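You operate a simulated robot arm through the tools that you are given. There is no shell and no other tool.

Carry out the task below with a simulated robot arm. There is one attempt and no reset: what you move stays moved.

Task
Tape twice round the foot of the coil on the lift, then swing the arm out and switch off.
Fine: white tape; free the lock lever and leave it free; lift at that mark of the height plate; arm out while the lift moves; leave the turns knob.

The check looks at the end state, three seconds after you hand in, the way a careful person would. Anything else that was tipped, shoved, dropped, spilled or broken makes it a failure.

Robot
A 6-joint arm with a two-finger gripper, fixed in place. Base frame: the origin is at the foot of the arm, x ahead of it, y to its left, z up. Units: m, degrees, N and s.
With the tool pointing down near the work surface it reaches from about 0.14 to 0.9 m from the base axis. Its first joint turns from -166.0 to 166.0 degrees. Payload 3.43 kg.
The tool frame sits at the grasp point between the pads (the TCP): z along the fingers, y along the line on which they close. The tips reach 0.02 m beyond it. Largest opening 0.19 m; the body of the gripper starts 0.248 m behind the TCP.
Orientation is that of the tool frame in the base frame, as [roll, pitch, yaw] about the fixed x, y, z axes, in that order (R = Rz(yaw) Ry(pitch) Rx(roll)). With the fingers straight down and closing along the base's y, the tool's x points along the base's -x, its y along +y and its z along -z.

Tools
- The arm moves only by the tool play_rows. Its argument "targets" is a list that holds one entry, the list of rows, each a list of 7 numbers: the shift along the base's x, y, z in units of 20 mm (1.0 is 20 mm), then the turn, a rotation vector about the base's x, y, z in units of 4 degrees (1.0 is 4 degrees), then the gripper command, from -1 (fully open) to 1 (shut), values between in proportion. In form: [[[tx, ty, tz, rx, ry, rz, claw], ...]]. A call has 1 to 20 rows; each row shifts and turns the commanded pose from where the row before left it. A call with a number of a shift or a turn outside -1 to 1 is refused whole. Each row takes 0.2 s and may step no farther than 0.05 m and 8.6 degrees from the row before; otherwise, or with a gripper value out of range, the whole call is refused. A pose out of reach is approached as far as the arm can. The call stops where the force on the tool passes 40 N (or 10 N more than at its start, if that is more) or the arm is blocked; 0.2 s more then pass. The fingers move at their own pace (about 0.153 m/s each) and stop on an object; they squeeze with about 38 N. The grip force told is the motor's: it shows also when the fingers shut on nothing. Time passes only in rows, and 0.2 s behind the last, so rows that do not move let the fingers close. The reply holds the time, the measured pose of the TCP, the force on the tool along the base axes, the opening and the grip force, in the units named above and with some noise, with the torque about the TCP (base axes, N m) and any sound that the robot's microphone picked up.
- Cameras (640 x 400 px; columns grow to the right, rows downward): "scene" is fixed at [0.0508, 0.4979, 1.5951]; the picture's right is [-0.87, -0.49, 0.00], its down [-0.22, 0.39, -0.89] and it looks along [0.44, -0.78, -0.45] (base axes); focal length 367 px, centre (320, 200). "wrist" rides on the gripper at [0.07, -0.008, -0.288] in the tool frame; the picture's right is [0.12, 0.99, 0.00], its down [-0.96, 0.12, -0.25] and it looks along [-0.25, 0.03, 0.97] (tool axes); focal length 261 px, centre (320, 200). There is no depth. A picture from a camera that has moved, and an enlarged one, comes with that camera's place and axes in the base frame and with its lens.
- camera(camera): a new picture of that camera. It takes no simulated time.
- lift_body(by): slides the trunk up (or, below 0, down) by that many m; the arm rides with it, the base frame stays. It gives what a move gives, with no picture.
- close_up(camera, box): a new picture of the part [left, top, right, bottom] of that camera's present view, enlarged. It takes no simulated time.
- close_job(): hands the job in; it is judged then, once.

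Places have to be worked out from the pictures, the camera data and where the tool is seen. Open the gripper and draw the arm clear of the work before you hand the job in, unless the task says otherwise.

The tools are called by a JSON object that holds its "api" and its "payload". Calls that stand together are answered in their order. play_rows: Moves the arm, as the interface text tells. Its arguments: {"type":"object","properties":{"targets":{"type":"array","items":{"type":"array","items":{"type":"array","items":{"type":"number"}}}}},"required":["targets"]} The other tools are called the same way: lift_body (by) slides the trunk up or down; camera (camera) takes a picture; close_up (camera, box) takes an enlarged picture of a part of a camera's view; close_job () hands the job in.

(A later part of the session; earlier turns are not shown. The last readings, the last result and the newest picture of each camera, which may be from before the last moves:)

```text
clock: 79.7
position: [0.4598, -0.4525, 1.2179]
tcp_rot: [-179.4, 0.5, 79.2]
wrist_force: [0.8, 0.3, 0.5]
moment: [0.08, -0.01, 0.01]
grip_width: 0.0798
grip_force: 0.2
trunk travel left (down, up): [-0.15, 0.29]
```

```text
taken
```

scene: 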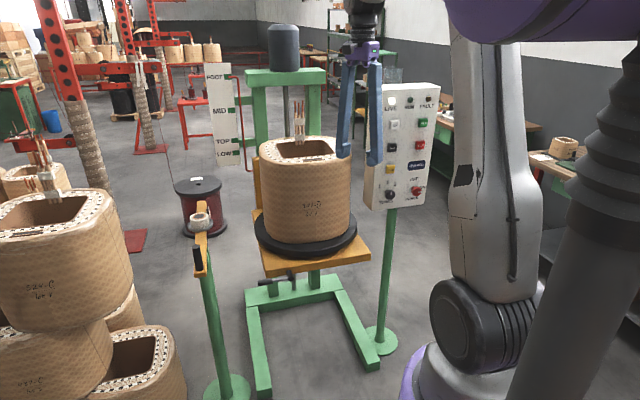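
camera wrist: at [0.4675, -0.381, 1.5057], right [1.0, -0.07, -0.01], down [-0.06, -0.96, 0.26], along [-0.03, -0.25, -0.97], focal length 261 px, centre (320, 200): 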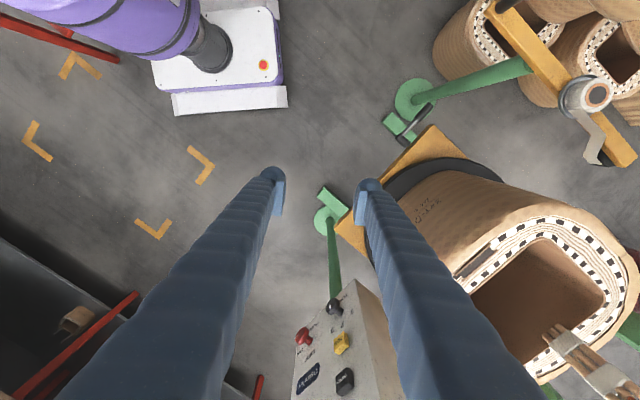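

The tool is pointing down again. I raise the trunk 0.15 m for better reach over the tape arm, then move above its handle near (0.86, -0.15).

{"api": "lift_body", "payload": {"by": 0.15}}

{"api": "play_rows", "payload": {"targets": [[[0.9, 0.75, -0.5, 0, 0, 1, 0.16], [0.9, 0.75, -0.5, 0, 0, 1, 0.16], [0.9, 0.75, -0.5, 0, 0, 1, 0.16], [0.9, 0.75, -0.5, 0, 0, 1, 0.16], [0.9, 0.75, -0.5, 0, 0, 1, 0.16], [0.9, 0.75, -0.5, 0, 0, 1, 0.16], [0.9, 0.75, -0.5, 0, 0, 1, 0.16], [0.9, 0.75, -0.5, 0, 0, 1, 0.16], [0.9, 0.75, -0.5, 0, 0, 0, 0.16], [0.9, 0.75, -0.5, 0, 0, 0, 0.16], [0.9, 0.75, -0.5, 0, 0, 0, 0.16], [0.9, 0.75, -0.5, 0, 0, 0, 0.16], [0.9, 0.75, -0.5, 0, 0, 0, 0.16], [0.9, 0.75, -0.5, 0, 0, 0, 0.16], [0.9, 0.75, -0.5, 0, 0, 0, 0.16], [0.9, 0.75, -0.5, 0, 0, 0, 0.16], [0.9, 0.75, -0.5, 0, 0, 0, 0.16], [0.9, 0.75, -0.5, 0, 0, 0, 0.16], [0.9, 0.75, -0.5, 0, 0, 0, 0.16], [0, 0, 0, 0, 0, 0, 0.16]]]}}

{"api": "camera", "payload": {"camera": "wrist"}}

{"api": "camera", "payload": {"camera": "scene"}}

```text
clock: 81.4
position: [0.4606, -0.453, 1.3683]
tcp_rot: [-179.5, 0.6, 79.2]
wrist_force: [-0.3, 0.1, 0.4]
moment: [-0.01, 0.03, -0.04]
grip_width: 0.0799
grip_force: 0.0
trunk travel left (down, up): [-0.3, 0.14]
```

```text
clock: 85.6
position: [0.8015, -0.1696, 1.1775]
tcp_rot: [-179.5, 0.6, 111.2]
wrist_force: [0.2, -0.2, -0.6]
moment: [0.03, -0.03, 0.01]
grip_width: 0.0797
grip_force: 0.0
trunk travel left (down, up): [-0.3, 0.14]
```

```text
taken
camera wrist: at [0.7682, -0.1034, 1.4645], right [0.88, 0.47, -0.01], down [0.46, -0.85, 0.26], along [0.11, -0.23, -0.97], focal length 261 px, centre (320, 200)
```

wrist: 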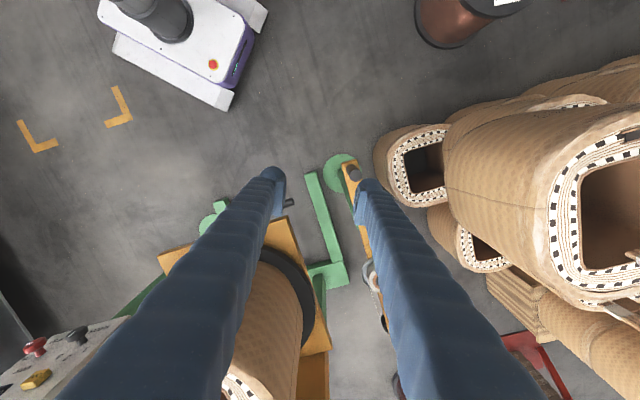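

```text
taken
```

scene: 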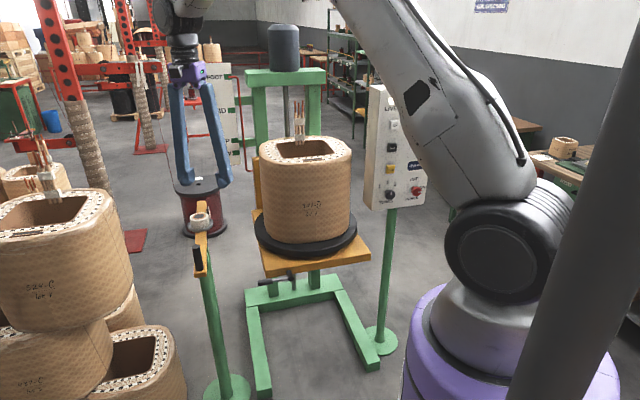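

I'm above and slightly inboard of the handle. I zoom in on the handle, bar, pivot and tape head to refine the swing geometry.

{"api": "close_up", "payload": {"camera": "wrist", "box": [310, 140, 410, 220]}}

{"api": "close_up", "payload": {"camera": "wrist", "box": [240, 200, 400, 400]}}

{"api": "close_up", "payload": {"camera": "scene", "box": [150, 150, 380, 310]}}

```text
5.00 times, centred on (360, 180) of wrist
camera zoom: at [0.7682, -0.1034, 1.4645], right [0.88, 0.47, -0.01], down [0.46, -0.85, 0.26], along [0.11, -0.23, -0.97], focal length 1303 px, centre (120, 300)
```

zoom: 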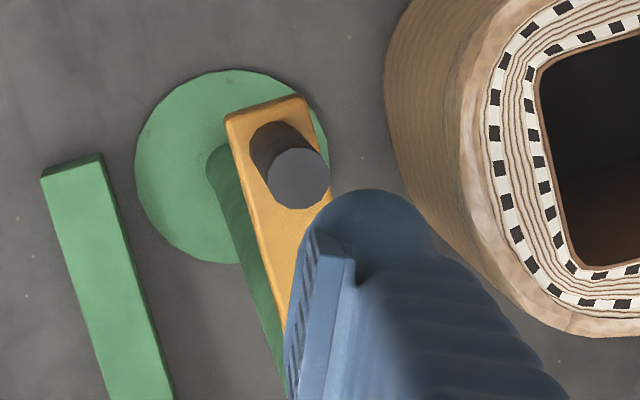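

```text
2.00 times, centred on (320, 300) of wrist
camera zoom: at [0.7682, -0.1034, 1.4645], right [0.88, 0.47, -0.01], down [0.46, -0.85, 0.26], along [0.11, -0.23, -0.97], focal length 521 px, centre (320, 0)
```

zoom: 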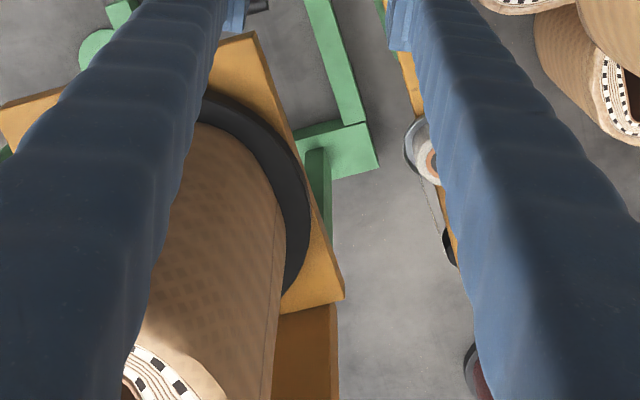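

```text
2.50 times, centred on (265, 230) of scene
camera zoom: at [0.0508, 0.4979, 1.5951], right [-0.87, -0.49, 0.0], down [-0.22, 0.39, -0.89], along [0.44, -0.78, -0.45], focal length 917 px, centre (458, 125)
```

zoom: 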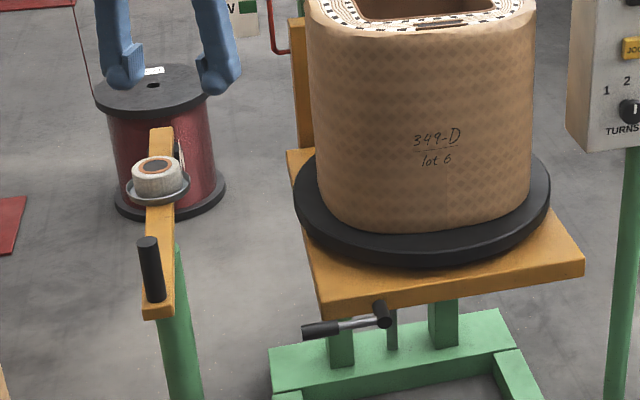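

Handle top ≈ (0.872, -0.146, 0.937), 25 mm thick, base on the bar at z≈0.85; the pivot is near (0.973, -0.25), so the swing-in moves the handle outward by up to ~0.14 m. I tilt the tool 20° outward for reach, centre over the handle and come down to just above it.

{"api": "play_rows", "payload": {"targets": [[[0.7, 0.245, 0, 0.36, -0.93, 0, 0.1], [0.7, 0.245, 0, 0.36, -0.93, 0, 0.1], [0.7, 0.245, 0, 0.36, -0.93, 0, 0.1], [0.7, 0.245, 0, 0.36, -0.93, 0, 0.1], [0.7, 0.245, 0, 0.36, -0.93, 0, 0.1], [0, 0, -1, 0, 0, 0, 0.1], [0, 0, -1, 0, 0, 0, 0.1], [0, 0, -1, 0, 0, 0, 0.1], [0, 0, -1, 0, 0, 0, 0.1], [0, 0, -1, 0, 0, 0, 0.1], [0, 0, -1, 0, 0, 0, 0.1], [0, 0, -1, 0, 0, 0, 0.1], [0, 0, -1, 0, 0, 0, 0.1], [0, 0, 0, 0, 0, 0, 0.1]]]}}

{"api": "camera", "payload": {"camera": "wrist"}}

{"api": "close_up", "payload": {"camera": "scene", "box": [120, 100, 320, 300]}}

```text
clock: 88.6
position: [0.8724, -0.1427, 1.0179]
tcp_rot: [160.5, 0.4, 111.1]
wrist_force: [1.1, -0.5, -0.2]
moment: [0.0, 0.04, 0.0]
grip_width: 0.0855
grip_force: 0.0
trunk travel left (down, up): [-0.3, 0.14]
```

```text
taken
camera wrist: at [0.7496, -0.1127, 1.286], right [0.83, 0.45, 0.33], down [0.37, -0.89, 0.28], along [0.42, -0.11, -0.9], focal length 261 px, centre (320, 200)
```

wrist: 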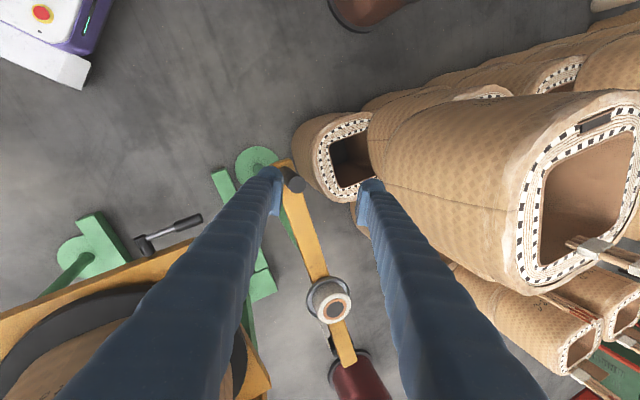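

```text
2.00 times, centred on (220, 200) of scene
camera zoom: at [0.0508, 0.4979, 1.5951], right [-0.87, -0.49, 0.0], down [-0.22, 0.39, -0.89], along [0.44, -0.78, -0.45], focal length 734 px, centre (520, 200)
```

zoom: 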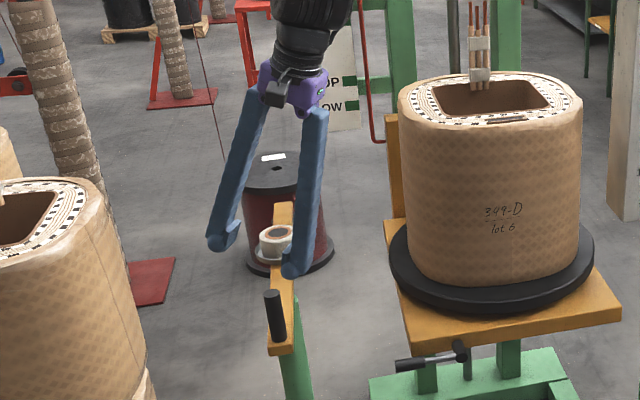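

The handle top lies between the finger tips as planned. I descend to flank the handle (TCP z≈0.905).

{"api": "play_rows", "payload": {"targets": [[[0, 0, -1, 0, 0, 0, 0.1], [0, 0, -1, 0, 0, 0, 0.1], [0, 0, -1, 0, 0, 0, 0.1], [0, 0, -0.8, 0, 0, 0, 0.1], [0, 0, -0.8, 0, 0, 0, 0.1], [0, 0, -0.8, 0, 0, 0, 0.1], [0, 0, 0, 0, 0, 0, 0.1]]]}}

{"api": "close_up", "payload": {"camera": "wrist", "box": [240, 140, 400, 240]}}

{"api": "close_up", "payload": {"camera": "scene", "box": [140, 160, 260, 280]}}

```text
clock: 90.2
position: [0.8719, -0.1438, 0.9104]
tcp_rot: [160.5, 0.5, 111.0]
wrist_force: [0.8, 0.5, -0.7]
moment: [0.01, 0.0, 0.05]
grip_width: 0.0857
grip_force: 0.1
trunk travel left (down, up): [-0.3, 0.14]
```

```text
4.00 times, centred on (320, 190) of wrist
camera zoom: at [0.7498, -0.1135, 1.178], right [0.83, 0.45, 0.33], down [0.37, -0.89, 0.28], along [0.42, -0.11, -0.9], focal length 1043 px, centre (320, 240)
```

zoom: 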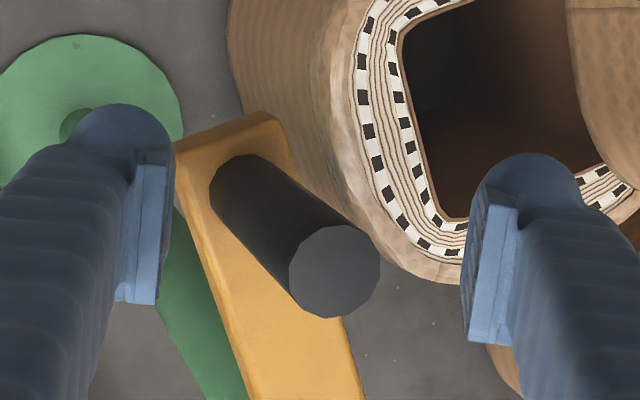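

```text
3.33 times, centred on (200, 220) of scene
camera zoom: at [0.0508, 0.4979, 1.5951], right [-0.87, -0.49, 0.0], down [-0.22, 0.39, -0.89], along [0.44, -0.78, -0.45], focal length 1223 px, centre (720, 133)
```

zoom: 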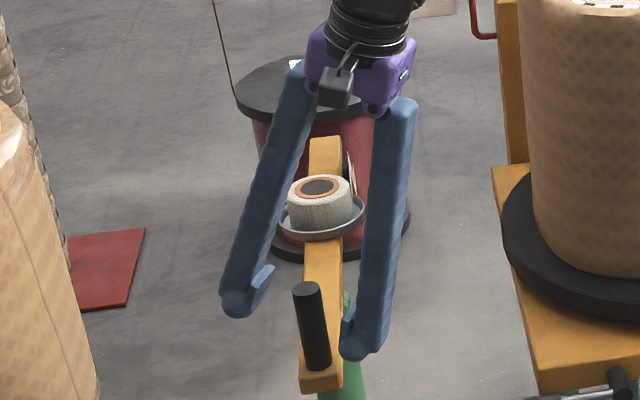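

The fingers straddle the handle with clearance on both sides. I push it outward along its arc with the inner finger, first through about 30°.

{"api": "play_rows", "payload": {"targets": [[[0.5, 0.13, 0, 0, 0, 0, 0.1], [0.5, 0.13, 0, 0, 0, 0, 0.1], [0.5, 0.375, 0, 0, 0, 0, 0.1], [0.5, 0.375, 0, 0, 0, 0, 0.1], [0.5, 0.375, 0, 0, 0, 0, 0.1], [0.583, 0.233, 0, 0, 0, 0, 0.1], [0.583, 0.233, 0, 0, 0, 0, 0.1], [0.583, 0.233, 0, 0, 0, 0, 0.1], [0, 0, 0, 0, 0, 0, 0.1]]]}}

{"api": "camera", "payload": {"camera": "wrist"}}

{"api": "close_up", "payload": {"camera": "scene", "box": [130, 120, 370, 290]}}

```text
clock: 92.2
position: [0.9567, -0.101, 0.9109]
tcp_rot: [160.5, 0.5, 111.1]
wrist_force: [-0.1, 0.4, 0.3]
moment: [-0.01, -0.01, 0.03]
grip_width: 0.0856
grip_force: 0.0
trunk travel left (down, up): [-0.3, 0.14]
```

```text
taken
camera wrist: at [0.8341, -0.0709, 1.1776], right [0.83, 0.45, 0.33], down [0.37, -0.89, 0.28], along [0.42, -0.11, -0.9], focal length 261 px, centre (320, 200)
```

wrist: 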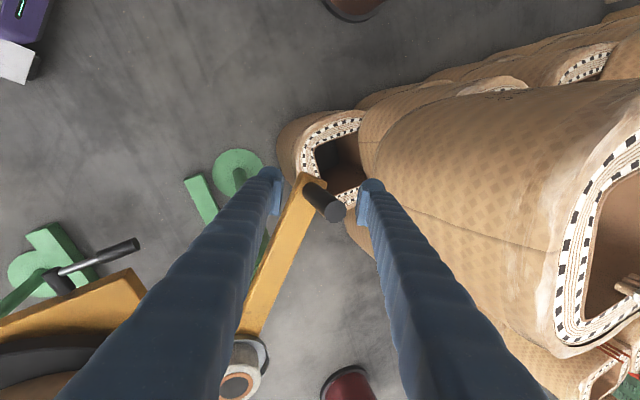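

```text
2.35 times, centred on (250, 205) of scene
camera zoom: at [0.0508, 0.4979, 1.5951], right [-0.87, -0.49, 0.0], down [-0.22, 0.39, -0.89], along [0.44, -0.78, -0.45], focal length 863 px, centre (485, 188)
```

zoom: 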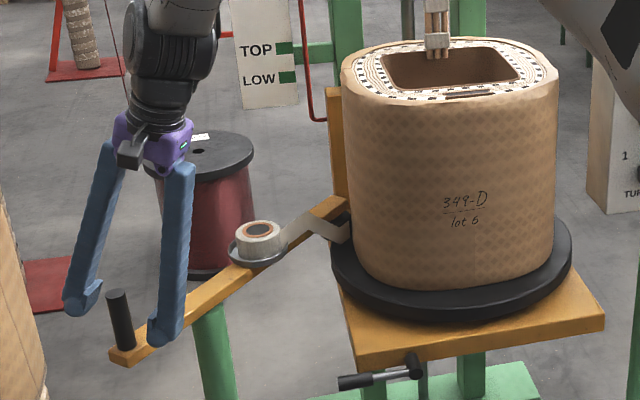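

The arm swung easily and ran ahead of the finger; the tape head looks close to the coil's foot. I zoom in to see whether it is actually touching.

{"api": "close_up", "payload": {"camera": "scene", "box": [200, 180, 300, 250]}}

{"api": "close_up", "payload": {"camera": "wrist", "box": [240, 140, 400, 240]}}

```text
5.71 times, centred on (250, 215) of scene
camera zoom: at [0.0508, 0.4979, 1.5951], right [-0.87, -0.49, 0.0], down [-0.22, 0.39, -0.89], along [0.44, -0.78, -0.45], focal length 2096 px, centre (720, 114)
```

zoom: 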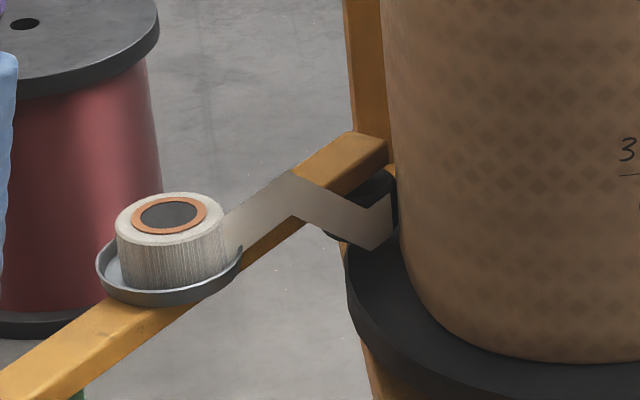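

```text
4.00 times, centred on (320, 190) of wrist
camera zoom: at [0.8341, -0.0709, 1.1776], right [0.83, 0.45, 0.33], down [0.37, -0.89, 0.28], along [0.42, -0.11, -0.9], focal length 1043 px, centre (320, 240)
```

zoom: 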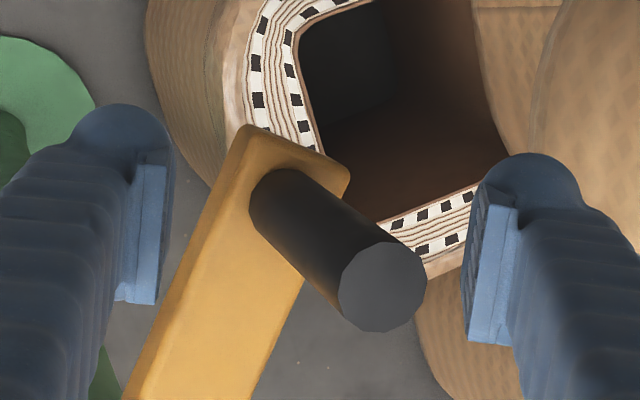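

I wait a moment to see whether the tape arm is still drifting.

{"api": "play_rows", "payload": {"targets": [[[0, 0, 0, 0, 0, 0, 0.1], [0, 0, 0, 0, 0, 0, 0.1], [0, 0, 0, 0, 0, 0, 0.1]]]}}

{"api": "close_up", "payload": {"camera": "scene", "box": [200, 180, 300, 250]}}

{"api": "close_up", "payload": {"camera": "wrist", "box": [240, 140, 400, 240]}}

```text
clock: 93.0
position: [0.9571, -0.1008, 0.9101]
tcp_rot: [160.7, 0.5, 111.0]
wrist_force: [0.5, 0.7, -0.4]
moment: [-0.01, -0.03, -0.01]
grip_width: 0.0856
grip_force: 0.1
trunk travel left (down, up): [-0.3, 0.14]
```

```text
5.71 times, centred on (250, 215) of scene
camera zoom: at [0.0508, 0.4979, 1.5951], right [-0.87, -0.49, 0.0], down [-0.22, 0.39, -0.89], along [0.44, -0.78, -0.45], focal length 2096 px, centre (720, 114)
```

zoom: 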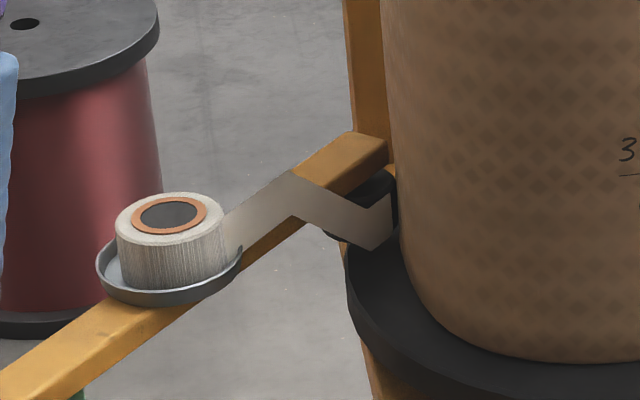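

```text
4.00 times, centred on (320, 190) of wrist
camera zoom: at [0.8342, -0.071, 1.1774], right [0.83, 0.45, 0.33], down [0.37, -0.89, 0.28], along [0.42, -0.11, -0.9], focal length 1043 px, centre (320, 240)
```

zoom: 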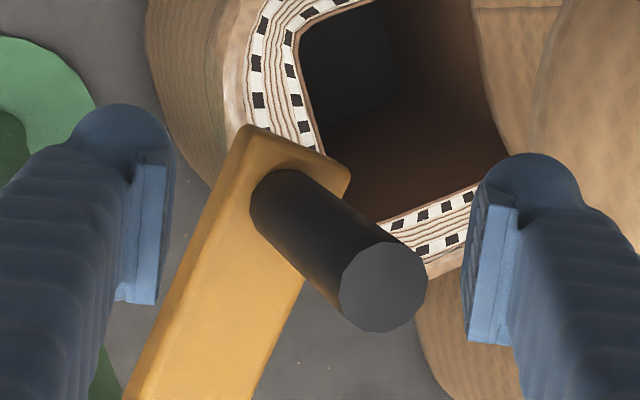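

It has stopped at about 41°, and the tape tongue still shows a gap of roughly 25 mm to the coil face. I push on slowly, about 5 mm per step.

{"api": "play_rows", "payload": {"targets": [[[0.3, 0.04, 0, 0, 0, 0, 0.1], [0.3, 0.04, 0, 0, 0, 0, 0.1], [0.3, 0.04, 0, 0, 0, 0, 0.1], [0.25, 0.03, 0, 0, 0, 0, 0.1], [0.25, 0.02, 0, 0, 0, 0, 0.1], [0.2, 0.02, 0, 0, 0, 0, 0.1], [0.2, 0.0, 0, 0, 0, 0, 0.1], [0.2, 0, 0, 0, 0, 0, 0.1], [0.2, 0, 0, 0, 0, 0, 0.1], [0, 0, 0, 0, 0, 0, 0.1]]]}}

{"api": "close_up", "payload": {"camera": "scene", "box": [200, 180, 300, 250]}}

{"api": "close_up", "payload": {"camera": "wrist", "box": [240, 140, 400, 240]}}

```text
clock: 95.2
position: [0.9981, -0.0973, 0.9102]
tcp_rot: [160.6, 0.3, 111.0]
wrist_force: [-25.6, 7.7, 5.7]
moment: [0.11, 0.91, -0.58]
grip_width: 0.0963
grip_force: 9.6
trunk travel left (down, up): [-0.3, 0.14]
```

```text
5.71 times, centred on (250, 215) of scene
camera zoom: at [0.0508, 0.4979, 1.5951], right [-0.87, -0.49, 0.0], down [-0.22, 0.39, -0.89], along [0.44, -0.78, -0.45], focal length 2096 px, centre (720, 114)
```

zoom: 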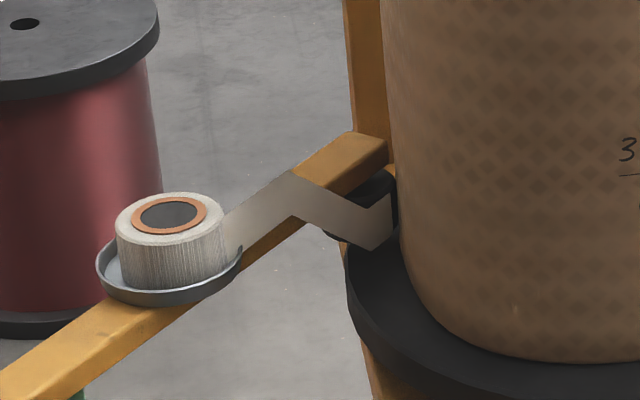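

```text
4.00 times, centred on (320, 190) of wrist
camera zoom: at [0.8758, -0.067, 1.178], right [0.83, 0.45, 0.33], down [0.37, -0.89, 0.28], along [0.42, -0.11, -0.9], focal length 1043 px, centre (320, 240)
```

zoom: 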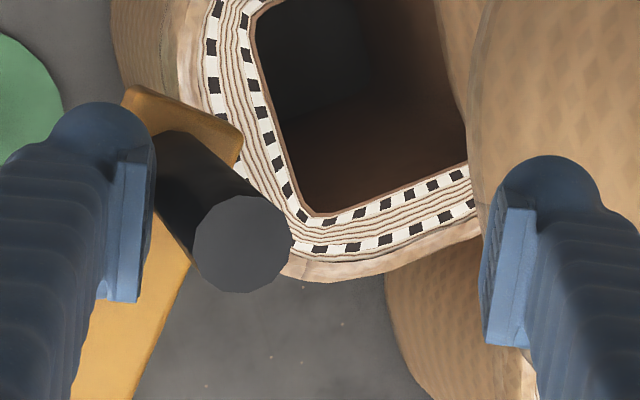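

27 N builds up with no further movement, so the arm is fully in against its stop or the coil. I back the finger off and check that the arm stays there.

{"api": "play_rows", "payload": {"targets": [[[-0.5, -0.02, 0, 0, 0, 0, 0.1], [-0.5, -0.05, 0, 0, 0, 0, 0.1], [-0.4, -0.05, 0, 0, 0, 0, 0.1], [0, 0, 0, 0, 0, 0, 0.1], [0, 0, 0, 0, 0, 0, 0.1]]]}}

{"api": "close_up", "payload": {"camera": "scene", "box": [200, 180, 300, 250]}}

{"api": "close_up", "payload": {"camera": "wrist", "box": [240, 140, 400, 240]}}

```text
clock: 96.4
position: [0.9736, -0.1003, 0.9103]
tcp_rot: [160.5, 0.5, 111.0]
wrist_force: [-0.5, -0.1, 0.2]
moment: [0.05, 0.02, 0.01]
grip_width: 0.0857
grip_force: 0.1
trunk travel left (down, up): [-0.3, 0.14]
```

```text
5.71 times, centred on (250, 215) of scene
camera zoom: at [0.0508, 0.4979, 1.5951], right [-0.87, -0.49, 0.0], down [-0.22, 0.39, -0.89], along [0.44, -0.78, -0.45], focal length 2096 px, centre (720, 114)
```

zoom: 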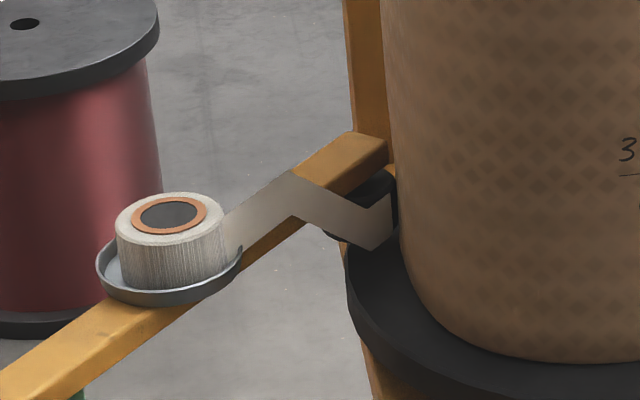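

```text
4.00 times, centred on (320, 190) of wrist
camera zoom: at [0.8501, -0.0695, 1.178], right [0.83, 0.45, 0.33], down [0.37, -0.89, 0.28], along [0.42, -0.11, -0.9], focal length 1043 px, centre (320, 240)
```

zoom: 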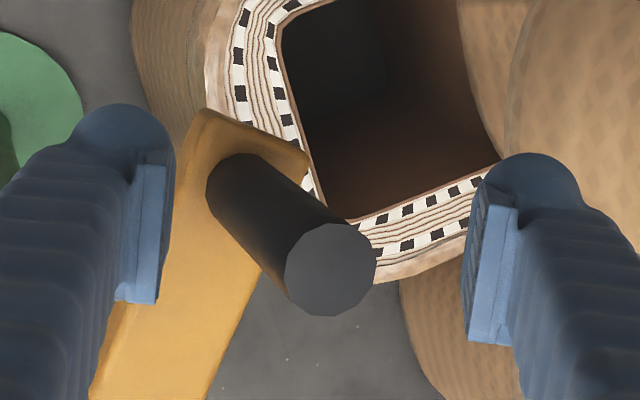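

The arm stays in by itself. I lift the fingers clear of the handle and untilt the tool.

{"api": "play_rows", "payload": {"targets": [[[0, 0, 0.5, 0, 0, 0, 0.1], [0, 0, 1, 0, 0, 0, 0.1], [0, 0, 1, 0, 0, 0, 0.1], [0, 0, 1, 0, 0, 0, 0.1], [0, 0, 1, 0, 0, 0, 0.1], [0, 0, 1, 0, 0, 0, 0.1], [0, 0, 1, 0, 0, 0, 0.1], [-1, -0.4, 0.5, -0.36, 0.93, 0, 0.1], [-1, -0.4, 0.5, -0.36, 0.93, 0, 0.1], [-1, -0.4, 0.5, -0.36, 0.93, 0, 0.1], [-1, -0.4, 0.5, -0.36, 0.93, 0, 0.1], [-1, -0.4, 0.5, -0.36, 0.93, 0, 0.1], [-1, -0.4, 0.5, 0, 0, 0, 0.1], [-1, -0.4, 0.5, 0, 0, 0, 0.1], [-1, -0.4, 0.5, 0, 0, 0, 0.1], [0, 0, 0, 0, 0, 0, 0.1]]]}}

{"api": "close_up", "payload": {"camera": "scene", "box": [130, 120, 370, 290]}}

{"api": "camera", "payload": {"camera": "wrist"}}

```text
clock: 99.8
position: [0.8131, -0.1623, 1.1187]
tcp_rot: [-179.3, 0.5, 111.2]
wrist_force: [-0.1, -0.1, 0.2]
moment: [0.04, 0.02, -0.03]
grip_width: 0.0856
grip_force: 0.0
trunk travel left (down, up): [-0.3, 0.14]
```

```text
2.35 times, centred on (250, 205) of scene
camera zoom: at [0.0508, 0.4979, 1.5951], right [-0.87, -0.49, 0.0], down [-0.22, 0.39, -0.89], along [0.44, -0.78, -0.45], focal length 863 px, centre (485, 188)
```

zoom: 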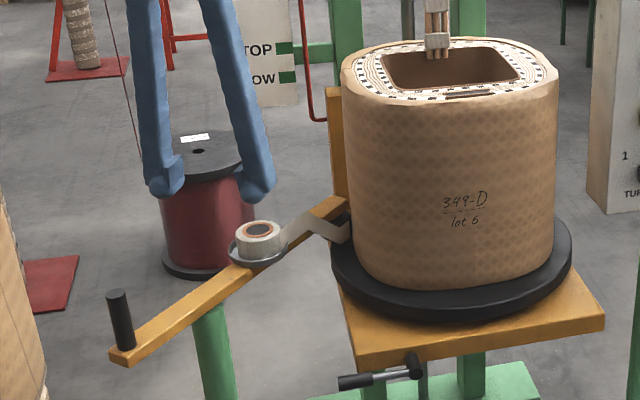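

```text
taken
camera wrist: at [0.7821, -0.0974, 1.4055], right [0.88, 0.47, -0.01], down [0.46, -0.85, 0.25], along [0.11, -0.23, -0.97], focal length 261 px, centre (320, 200)
```

wrist: 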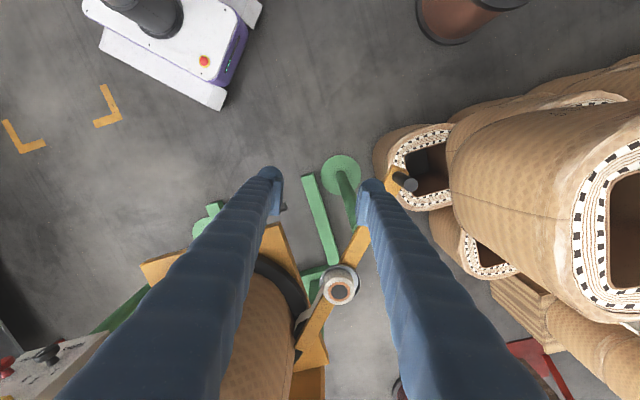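

The arm stays in. I look from above at the tape head against the coil.

{"api": "close_up", "payload": {"camera": "wrist", "box": [260, 240, 380, 390]}}

```text
2.67 times, centred on (320, 315) of wrist
camera zoom: at [0.7821, -0.0974, 1.4055], right [0.88, 0.47, -0.01], down [0.46, -0.85, 0.25], along [0.11, -0.23, -0.97], focal length 695 px, centre (320, -107)
```

zoom: 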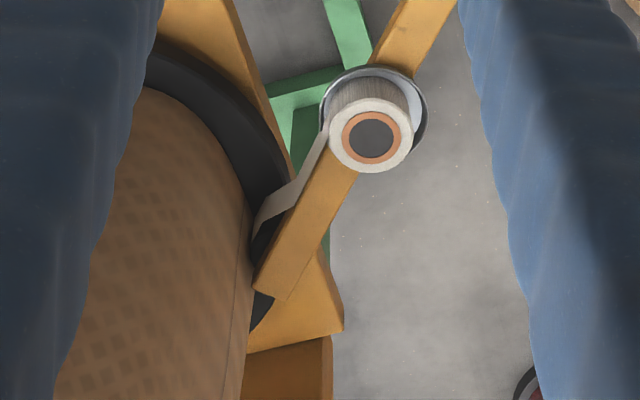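

The white tape strip meets the coil right at its foot. Now back toward the panel: I retrace to (0.46, -0.45) with the earlier yaw.

{"api": "play_rows", "payload": {"targets": [[[-0.88, -0.73, 0.6, 0, 0, -1, 0.16], [-0.88, -0.73, 0.6, 0, 0, -1, 0.16], [-0.88, -0.73, 0.6, 0, 0, -1, 0.16], [-0.88, -0.73, 0.6, 0, 0, -1, 0.16], [-0.88, -0.73, 0.6, 0, 0, -1, 0.16], [-0.88, -0.73, 0.6, 0, 0, -1, 0.16], [-0.88, -0.73, 0.6, 0, 0, -1, 0.16], [-0.88, -0.73, 0.6, 0, 0, -1, 0.16], [-0.88, -0.73, 0.6, 0, 0, 0, 0.16], [-0.88, -0.73, 0.6, 0, 0, 0, 0.16], [-0.88, -0.73, 0.6, 0, 0, 0, 0.16], [-0.88, -0.73, 0.6, 0, 0, 0, 0.16], [-0.88, -0.73, 0.6, 0, 0, 0, 0.16], [-0.88, -0.73, 0.6, 0, 0, 0, 0.16], [-0.88, -0.73, 0.6, 0, 0, 0, 0.16], [-0.88, -0.73, 0.6, 0, 0, 0, 0.16], [-0.88, -0.73, 0.6, 0, 0, 0, 0.16], [-0.88, -0.73, 0.6, 0, 0, 0, 0.16], [-0.88, -0.73, 0.6, 0, 0, 0, 0.16], [-0.88, -0.73, 0.6, 0, 0, 0, 0.16]]]}}

{"api": "lift_body", "payload": {"by": -0.15}}

```text
clock: 104.0
position: [0.4594, -0.4568, 1.3594]
tcp_rot: [-179.6, 0.7, 79.2]
wrist_force: [0.2, -0.8, 0.3]
moment: [0.0, -0.06, 0.0]
grip_width: 0.08
grip_force: 0.0
trunk travel left (down, up): [-0.3, 0.14]
```

```text
clock: 105.8
position: [0.4621, -0.4559, 1.2114]
tcp_rot: [-179.5, 0.6, 79.3]
wrist_force: [1.0, 0.6, 0.6]
moment: [-0.03, -0.04, -0.01]
grip_width: 0.0797
grip_force: 0.1
trunk travel left (down, up): [-0.15, 0.29]
```

I pitch the tool up to face the panel again while moving to the stand-off in front of START, about (0.304, -0.827, 1.219).

{"api": "play_rows", "payload": {"targets": [[[-0.395, -0.93, 0, 0, 0, 0, 1], [-0.395, -0.93, 0, 0, 0, 0, 1], [-0.395, -0.93, 0, -0.994, -0.994, 0, 1], [-0.395, -0.93, 0, -0.994, -0.994, 0, 1], [-0.395, -0.93, 0, -0.994, -0.994, 0, 1], [-0.395, -0.93, 0, -0.994, -0.994, 0, 1], [-0.395, -0.93, 0, -0.994, -0.994, 0, 1], [-0.395, -0.93, 0, -0.994, -0.994, 0, 1], [-0.395, -0.93, 0, -0.994, -0.994, 0, 1], [-0.395, -0.93, 0, -0.994, -0.994, 0, 1], [-0.395, -0.93, 0, -0.994, -0.994, 0, 1], [-0.395, -0.93, 0, -0.994, -0.994, 0, 1], [-0.395, -0.93, 0, -0.994, -0.994, 0, 1], [-0.395, -0.93, 0, -0.994, -0.994, 0, 1], [-0.395, -0.93, 0, -0.994, -0.994, 0, 1], [-0.395, -0.93, 0, -0.994, -0.994, 0, 1], [-0.395, -0.93, 0, -0.994, -0.994, 0, 1], [-0.395, -0.93, 0, -0.994, -0.994, 0, 1], [-0.395, -0.93, 0.2, 0, 0, 0, 1], [-0.395, -0.93, 0.2, 0, 0, 0, 1]]]}}

{"api": "camera", "payload": {"camera": "wrist"}}

{"api": "camera", "payload": {"camera": "scene"}}

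```text
clock: 110.0
position: [0.3034, -0.8265, 1.22]
tcp_rot: [89.8, 34.2, 44.2]
wrist_force: [-0.1, -0.7, 0.2]
moment: [0.04, 0.04, 0.0]
grip_width: 0.0
grip_force: 34.0
trunk travel left (down, up): [-0.15, 0.29]
```

```text
taken
camera wrist: at [0.1401, -0.5854, 1.1731], right [0.47, 0.46, 0.75], down [-0.7, -0.33, 0.64], along [0.54, -0.82, 0.16], focal length 261 px, centre (320, 200)
```

wrist: 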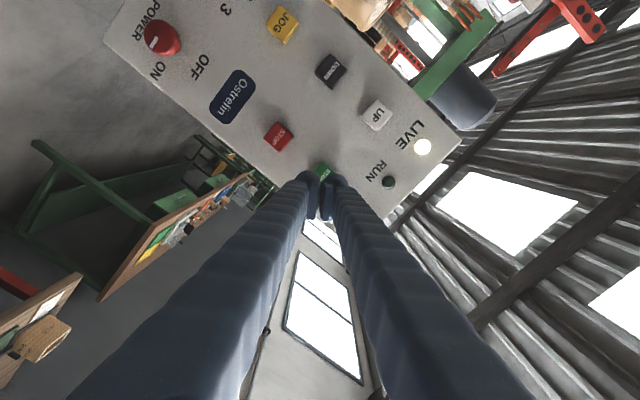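

```text
taken
```

scene: 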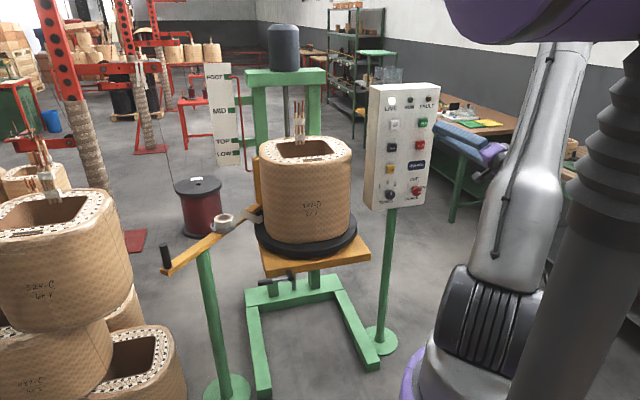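

START sits right beyond the tips. I enlarge to fine-tune alignment.

{"api": "close_up", "payload": {"camera": "wrist", "box": [270, 130, 370, 210]}}

```text
5.00 times, centred on (320, 170) of wrist
camera zoom: at [0.1401, -0.5854, 1.1731], right [0.47, 0.46, 0.75], down [-0.7, -0.33, 0.64], along [0.54, -0.82, 0.16], focal length 1303 px, centre (320, 350)
```

zoom: 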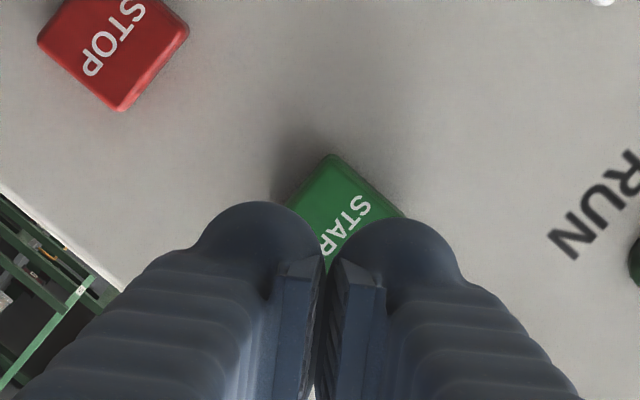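

START's centre is about 7 mm off to one side. I correct that and advance to just short of it.

{"api": "play_rows", "payload": {"targets": [[[0.59, -0.528, 0.025, 0, 0, 0, 1], [0.59, -0.528, 0.025, 0, 0, 0, 1], [0.59, -0.528, 0.025, 0, 0, 0, 1], [0.59, -0.528, 0.025, 0, 0, 0, 1], [0.59, -0.528, 0.025, 0, 0, 0, 1], [0.5, -0.44, 0.025, 0, 0, 0, 1], [0, 0, 0, 0, 0, 0, 1]]]}}

{"api": "close_up", "payload": {"camera": "scene", "box": [370, 85, 480, 195]}}

{"api": "close_up", "payload": {"camera": "wrist", "box": [270, 130, 370, 210]}}

```text
clock: 111.5
position: [0.3729, -0.8907, 1.2209]
tcp_rot: [90.0, 34.2, 44.3]
wrist_force: [-1.4, 0.1, 0.8]
moment: [-0.02, -0.04, -0.02]
grip_width: 0.0
grip_force: 34.8
trunk travel left (down, up): [-0.15, 0.29]
```

```text
3.64 times, centred on (425, 140) of scene
camera zoom: at [0.0508, 0.4979, 1.5951], right [-0.87, -0.49, 0.0], down [-0.22, 0.39, -0.89], along [0.44, -0.78, -0.45], focal length 1334 px, centre (-62, 418)
```

zoom: 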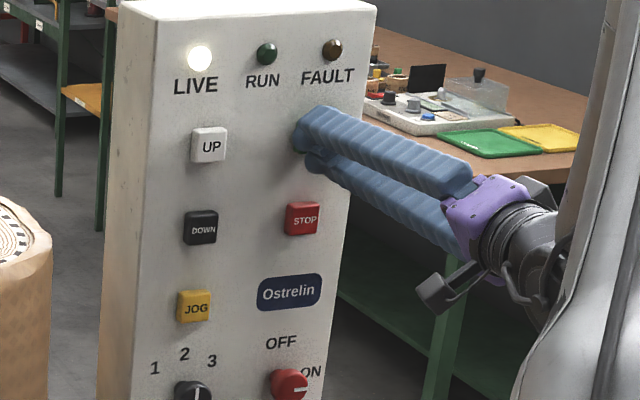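

```text
5.00 times, centred on (320, 170) of wrist
camera zoom: at [0.2106, -0.6482, 1.1746], right [0.47, 0.46, 0.75], down [-0.7, -0.33, 0.64], along [0.54, -0.82, 0.16], focal length 1303 px, centre (320, 350)
```

zoom: 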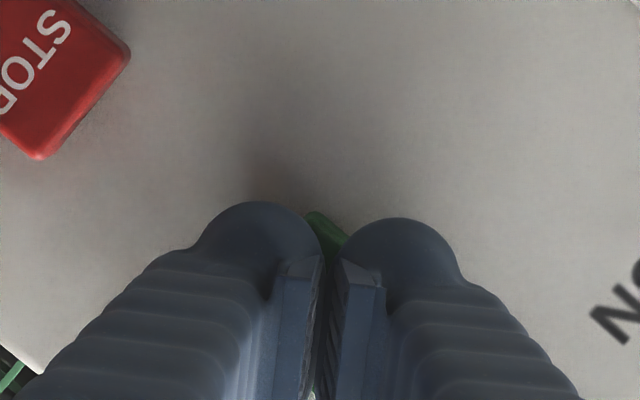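

The tips are centred over START. I press in small steps.

{"api": "play_rows", "payload": {"targets": [[[0.12, -0.12, 0, 0, 0, 0, 1], [0.12, -0.12, 0, 0, 0, 0, 1], [0.12, -0.12, 0, 0, 0, 0, 1]]]}}

{"api": "camera", "payload": {"camera": "scene"}}

```text
clock: 112.3
position: [0.378, -0.8956, 1.2208]
tcp_rot: [90.0, 34.1, 44.3]
wrist_force: [-14.6, 17.7, -1.2]
moment: [0.02, 0.03, 0.19]
grip_width: 0.0058
grip_force: 33.7
trunk travel left (down, up): [-0.15, 0.29]
heard: click
```

```text
taken
```

scene: 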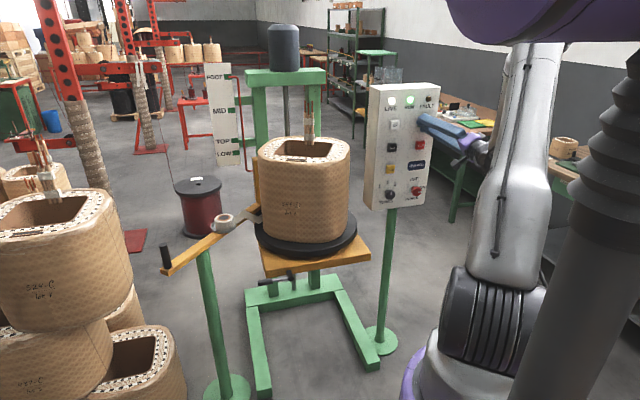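

RUN is lit and the coil is turning. START should latch like a normal push-button, so I release it by backing off a little and watch.

{"api": "play_rows", "payload": {"targets": [[[-0.3, 0.3, 0, 0, 0, 0, 1], [-0.3, 0.3, 0, 0, 0, 0, 1]]]}}

{"api": "camera", "payload": {"camera": "scene"}}

{"api": "close_up", "payload": {"camera": "scene", "box": [200, 120, 380, 290]}}

```text
clock: 113.0
position: [0.3696, -0.885, 1.2213]
tcp_rot: [90.0, 34.2, 44.3]
wrist_force: [0.4, -0.2, 0.3]
moment: [-0.03, 0.01, -0.03]
grip_width: 0.0
grip_force: 34.0
trunk travel left (down, up): [-0.15, 0.29]
```

```text
taken
```

scene: 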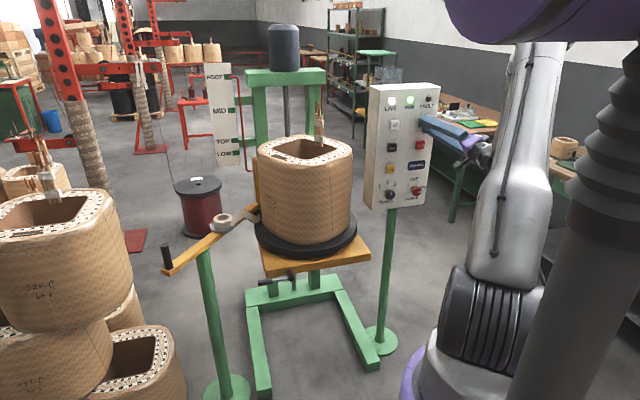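

```text
2.35 times, centred on (290, 205) of scene
camera zoom: at [0.0508, 0.4979, 1.5951], right [-0.87, -0.49, 0.0], down [-0.22, 0.39, -0.89], along [0.44, -0.78, -0.45], focal length 863 px, centre (391, 188)
```

zoom: 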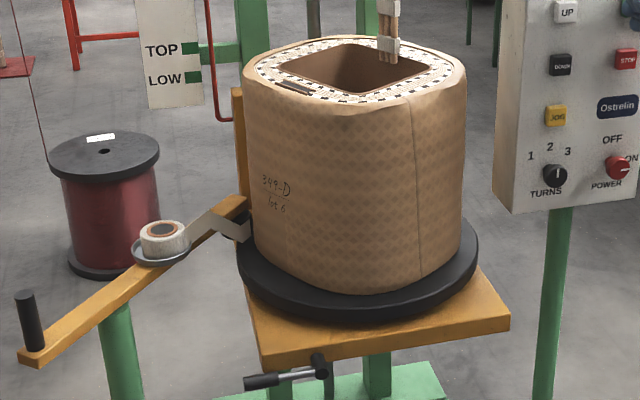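

RUN stays lit after release, so the cycle is latched. While it winds I back off slightly and wait in front of STOP as a precaution, counting turns.

{"api": "play_rows", "payload": {"targets": [[[-0.5, 0.5, 0, 0, 0, 0, 1], [-0.3, 0.3, 0, 0, 0, 0, 1], [0, 0, -0.9, 0, 0, 0, 1], [0, 0, -0.9, 0, 0, 0, 1], [0, 0, -0.9, 0, 0, 0, 1], [0, 0, -0.9, 0, 0, 0, 1], [0, 0, -0.85, 0, 0, 0, 1]]]}}

{"api": "close_up", "payload": {"camera": "scene", "box": [200, 70, 445, 290]}}

```text
clock: 114.5
position: [0.353, -0.8684, 1.1311]
tcp_rot: [90.0, 34.2, 44.3]
wrist_force: [0.2, 0.7, 0.3]
moment: [-0.01, -0.02, -0.01]
grip_width: 0.0
grip_force: 34.5
trunk travel left (down, up): [-0.15, 0.29]
```

```text
1.82 times, centred on (322, 180) of scene
camera zoom: at [0.0508, 0.4979, 1.5951], right [-0.87, -0.49, 0.0], down [-0.22, 0.39, -0.89], along [0.44, -0.78, -0.45], focal length 667 px, centre (316, 236)
```

zoom: 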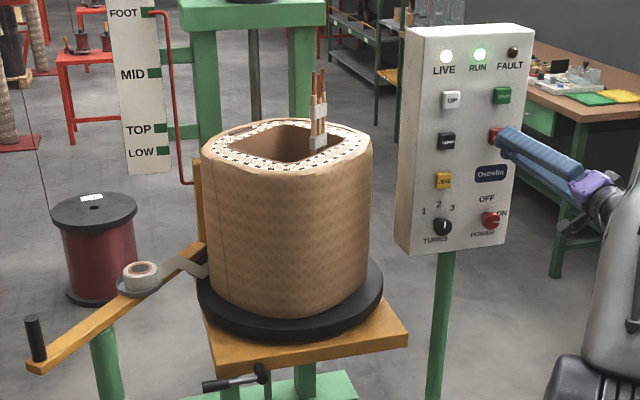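

The coil keeps turning with RUN lit. I wait and monitor.

{"api": "play_rows", "payload": {"targets": [[[0, 0, 0, 0, 0, 0, 1], [0, 0, 0, 0, 0, 0, 1], [0, 0, 0, 0, 0, 0, 1], [0, 0, 0, 0, 0, 0, 1], [0, 0, 0, 0, 0, 0, 1], [0, 0, 0, 0, 0, 0, 1], [0, 0, 0, 0, 0, 0, 1], [0, 0, 0, 0, 0, 0, 1]]]}}

{"api": "close_up", "payload": {"camera": "scene", "box": [200, 70, 445, 290]}}

```text
clock: 116.3
position: [0.3531, -0.8686, 1.1317]
tcp_rot: [90.0, 34.2, 44.3]
wrist_force: [-0.5, 0.1, 0.2]
moment: [0.01, -0.03, 0.02]
grip_width: 0.0002
grip_force: 33.8
trunk travel left (down, up): [-0.15, 0.29]
```

```text
1.82 times, centred on (322, 180) of scene
camera zoom: at [0.0508, 0.4979, 1.5951], right [-0.87, -0.49, 0.0], down [-0.22, 0.39, -0.89], along [0.44, -0.78, -0.45], focal length 667 px, centre (316, 236)
```

zoom: 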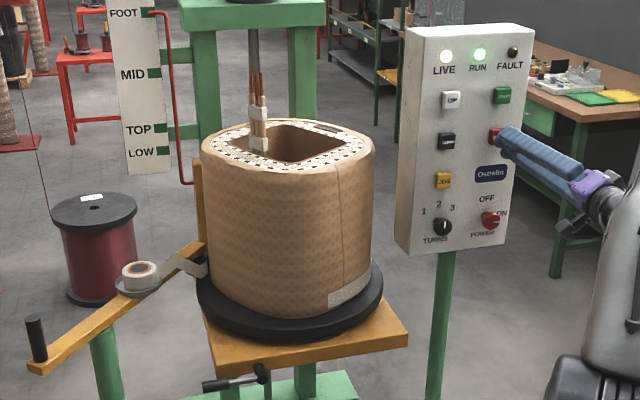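

White tape is now coming round at the foot of the coil. I keep monitoring.

{"api": "play_rows", "payload": {"targets": [[[0, 0, 0, 0, 0, 0, 1], [0, 0, 0, 0, 0, 0, 1], [0, 0, 0, 0, 0, 0, 1], [0, 0, 0, 0, 0, 0, 1], [0, 0, 0, 0, 0, 0, 1], [0, 0, 0, 0, 0, 0, 1], [0, 0, 0, 0, 0, 0, 1], [0, 0, 0, 0, 0, 0, 1], [0, 0, 0, 0, 0, 0, 1], [0, 0, 0, 0, 0, 0, 1], [0, 0, 0, 0, 0, 0, 1], [0, 0, 0, 0, 0, 0, 1], [0, 0, 0, 0, 0, 0, 1], [0, 0, 0, 0, 0, 0, 1], [0, 0, 0, 0, 0, 0, 1]]]}}

{"api": "close_up", "payload": {"camera": "scene", "box": [200, 70, 445, 290]}}

```text
clock: 119.5
position: [0.3535, -0.8695, 1.1313]
tcp_rot: [90.1, 34.2, 44.4]
wrist_force: [0.5, -0.5, 0.0]
moment: [-0.01, 0.0, 0.01]
grip_width: 0.0001
grip_force: 34.3
trunk travel left (down, up): [-0.15, 0.29]
```

```text
1.82 times, centred on (322, 180) of scene
camera zoom: at [0.0508, 0.4979, 1.5951], right [-0.87, -0.49, 0.0], down [-0.22, 0.39, -0.89], along [0.44, -0.78, -0.45], focal length 667 px, centre (316, 236)
```

zoom: 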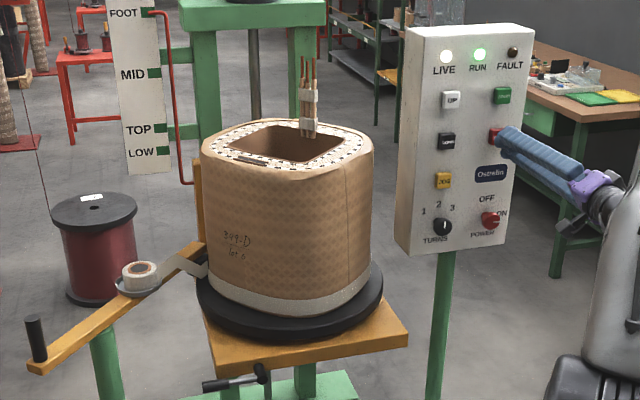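

About one full band is on. I wait for the second turn.

{"api": "play_rows", "payload": {"targets": [[[0, 0, 0, 0, 0, 0, 1], [0, 0, 0, 0, 0, 0, 1], [0, 0, 0, 0, 0, 0, 1], [0, 0, 0, 0, 0, 0, 1], [0, 0, 0, 0, 0, 0, 1], [0, 0, 0, 0, 0, 0, 1], [0, 0, 0, 0, 0, 0, 1], [0, 0, 0, 0, 0, 0, 1], [0, 0, 0, 0, 0, 0, 1], [0, 0, 0, 0, 0, 0, 1], [0, 0, 0, 0, 0, 0, 1], [0, 0, 0, 0, 0, 0, 1], [0, 0, 0, 0, 0, 0, 1], [0, 0, 0, 0, 0, 0, 1], [0, 0, 0, 0, 0, 0, 1], [0, 0, 0, 0, 0, 0, 1], [0, 0, 0, 0, 0, 0, 1], [0, 0, 0, 0, 0, 0, 1]]]}}

{"api": "close_up", "payload": {"camera": "scene", "box": [200, 70, 445, 290]}}

```text
clock: 123.3
position: [0.3522, -0.8692, 1.1321]
tcp_rot: [90.0, 34.2, 44.3]
wrist_force: [-0.1, -0.4, -0.1]
moment: [0.0, 0.0, 0.0]
grip_width: 0.0
grip_force: 35.0
trunk travel left (down, up): [-0.15, 0.29]
```

```text
1.82 times, centred on (322, 180) of scene
camera zoom: at [0.0508, 0.4979, 1.5951], right [-0.87, -0.49, 0.0], down [-0.22, 0.39, -0.89], along [0.44, -0.78, -0.45], focal length 667 px, centre (316, 236)
```

zoom: 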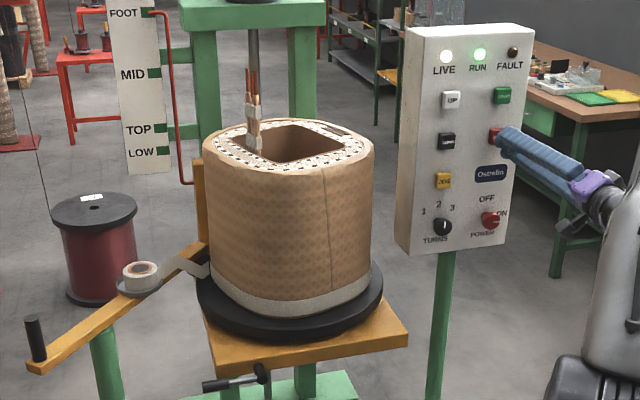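

The second turn is nearly complete. I wait another two seconds and look again.

{"api": "play_rows", "payload": {"targets": [[[0, 0, 0, 0, 0, 0, 1], [0, 0, 0, 0, 0, 0, 1], [0, 0, 0, 0, 0, 0, 1], [0, 0, 0, 0, 0, 0, 1], [0, 0, 0, 0, 0, 0, 1], [0, 0, 0, 0, 0, 0, 1], [0, 0, 0, 0, 0, 0, 1], [0, 0, 0, 0, 0, 0, 1], [0, 0, 0, 0, 0, 0, 1], [0, 0, 0, 0, 0, 0, 1]]]}}

{"api": "close_up", "payload": {"camera": "scene", "box": [200, 70, 445, 290]}}

```text
clock: 125.5
position: [0.3519, -0.8691, 1.1324]
tcp_rot: [90.0, 34.2, 44.2]
wrist_force: [-0.1, -0.1, 0.2]
moment: [0.0, 0.02, -0.01]
grip_width: 0.0
grip_force: 34.7
trunk travel left (down, up): [-0.15, 0.29]
```

```text
1.82 times, centred on (322, 180) of scene
camera zoom: at [0.0508, 0.4979, 1.5951], right [-0.87, -0.49, 0.0], down [-0.22, 0.39, -0.89], along [0.44, -0.78, -0.45], focal length 667 px, centre (316, 236)
```

zoom: 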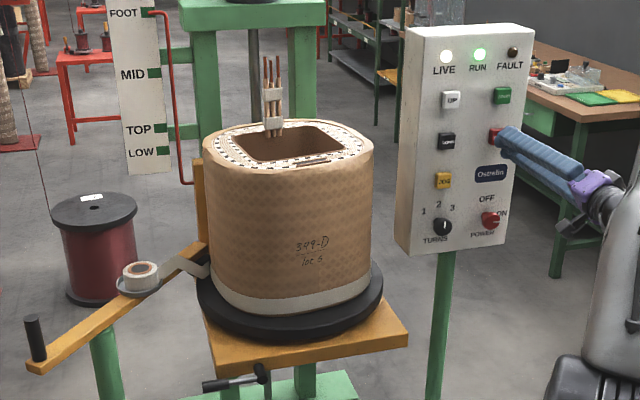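

The label is nearly back at its starting bearing for the second time; the stop should come within half a second.

{"api": "play_rows", "payload": {"targets": [[[0, 0, 0, 0, 0, 0, 1], [0, 0, 0, 0, 0, 0, 1], [0, 0, 0, 0, 0, 0, 1]]]}}

{"api": "close_up", "payload": {"camera": "scene", "box": [200, 70, 445, 290]}}

```text
clock: 126.3
position: [0.3532, -0.8689, 1.1324]
tcp_rot: [90.0, 34.2, 44.3]
wrist_force: [-0.4, -0.8, -1.1]
moment: [0.02, 0.0, -0.02]
grip_width: 0.0
grip_force: 34.1
trunk travel left (down, up): [-0.15, 0.29]
```

```text
1.82 times, centred on (322, 180) of scene
camera zoom: at [0.0508, 0.4979, 1.5951], right [-0.87, -0.49, 0.0], down [-0.22, 0.39, -0.89], along [0.44, -0.78, -0.45], focal length 667 px, centre (316, 236)
```

zoom: 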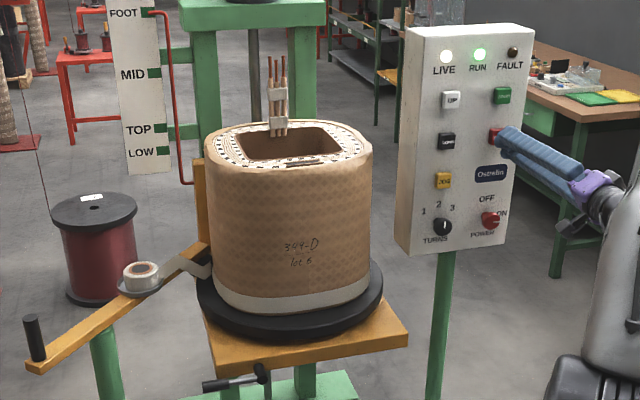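

It has slowed right down at the end of the second turn. I check once more after a short wait.

{"api": "play_rows", "payload": {"targets": [[[0, 0, 0, 0, 0, 0, 1], [0, 0, 0, 0, 0, 0, 1]]]}}

{"api": "close_up", "payload": {"camera": "scene", "box": [200, 70, 445, 290]}}

```text
clock: 127.0
position: [0.3527, -0.8686, 1.1315]
tcp_rot: [90.1, 34.1, 44.3]
wrist_force: [0.1, 0.2, -0.3]
moment: [-0.01, 0.0, -0.05]
grip_width: 0.0
grip_force: 34.8
trunk travel left (down, up): [-0.15, 0.29]
```

```text
1.82 times, centred on (322, 180) of scene
camera zoom: at [0.0508, 0.4979, 1.5951], right [-0.87, -0.49, 0.0], down [-0.22, 0.39, -0.89], along [0.44, -0.78, -0.45], focal length 667 px, centre (316, 236)
```

zoom: 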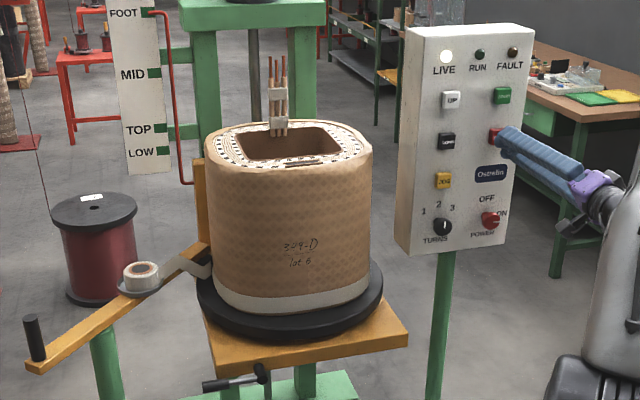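

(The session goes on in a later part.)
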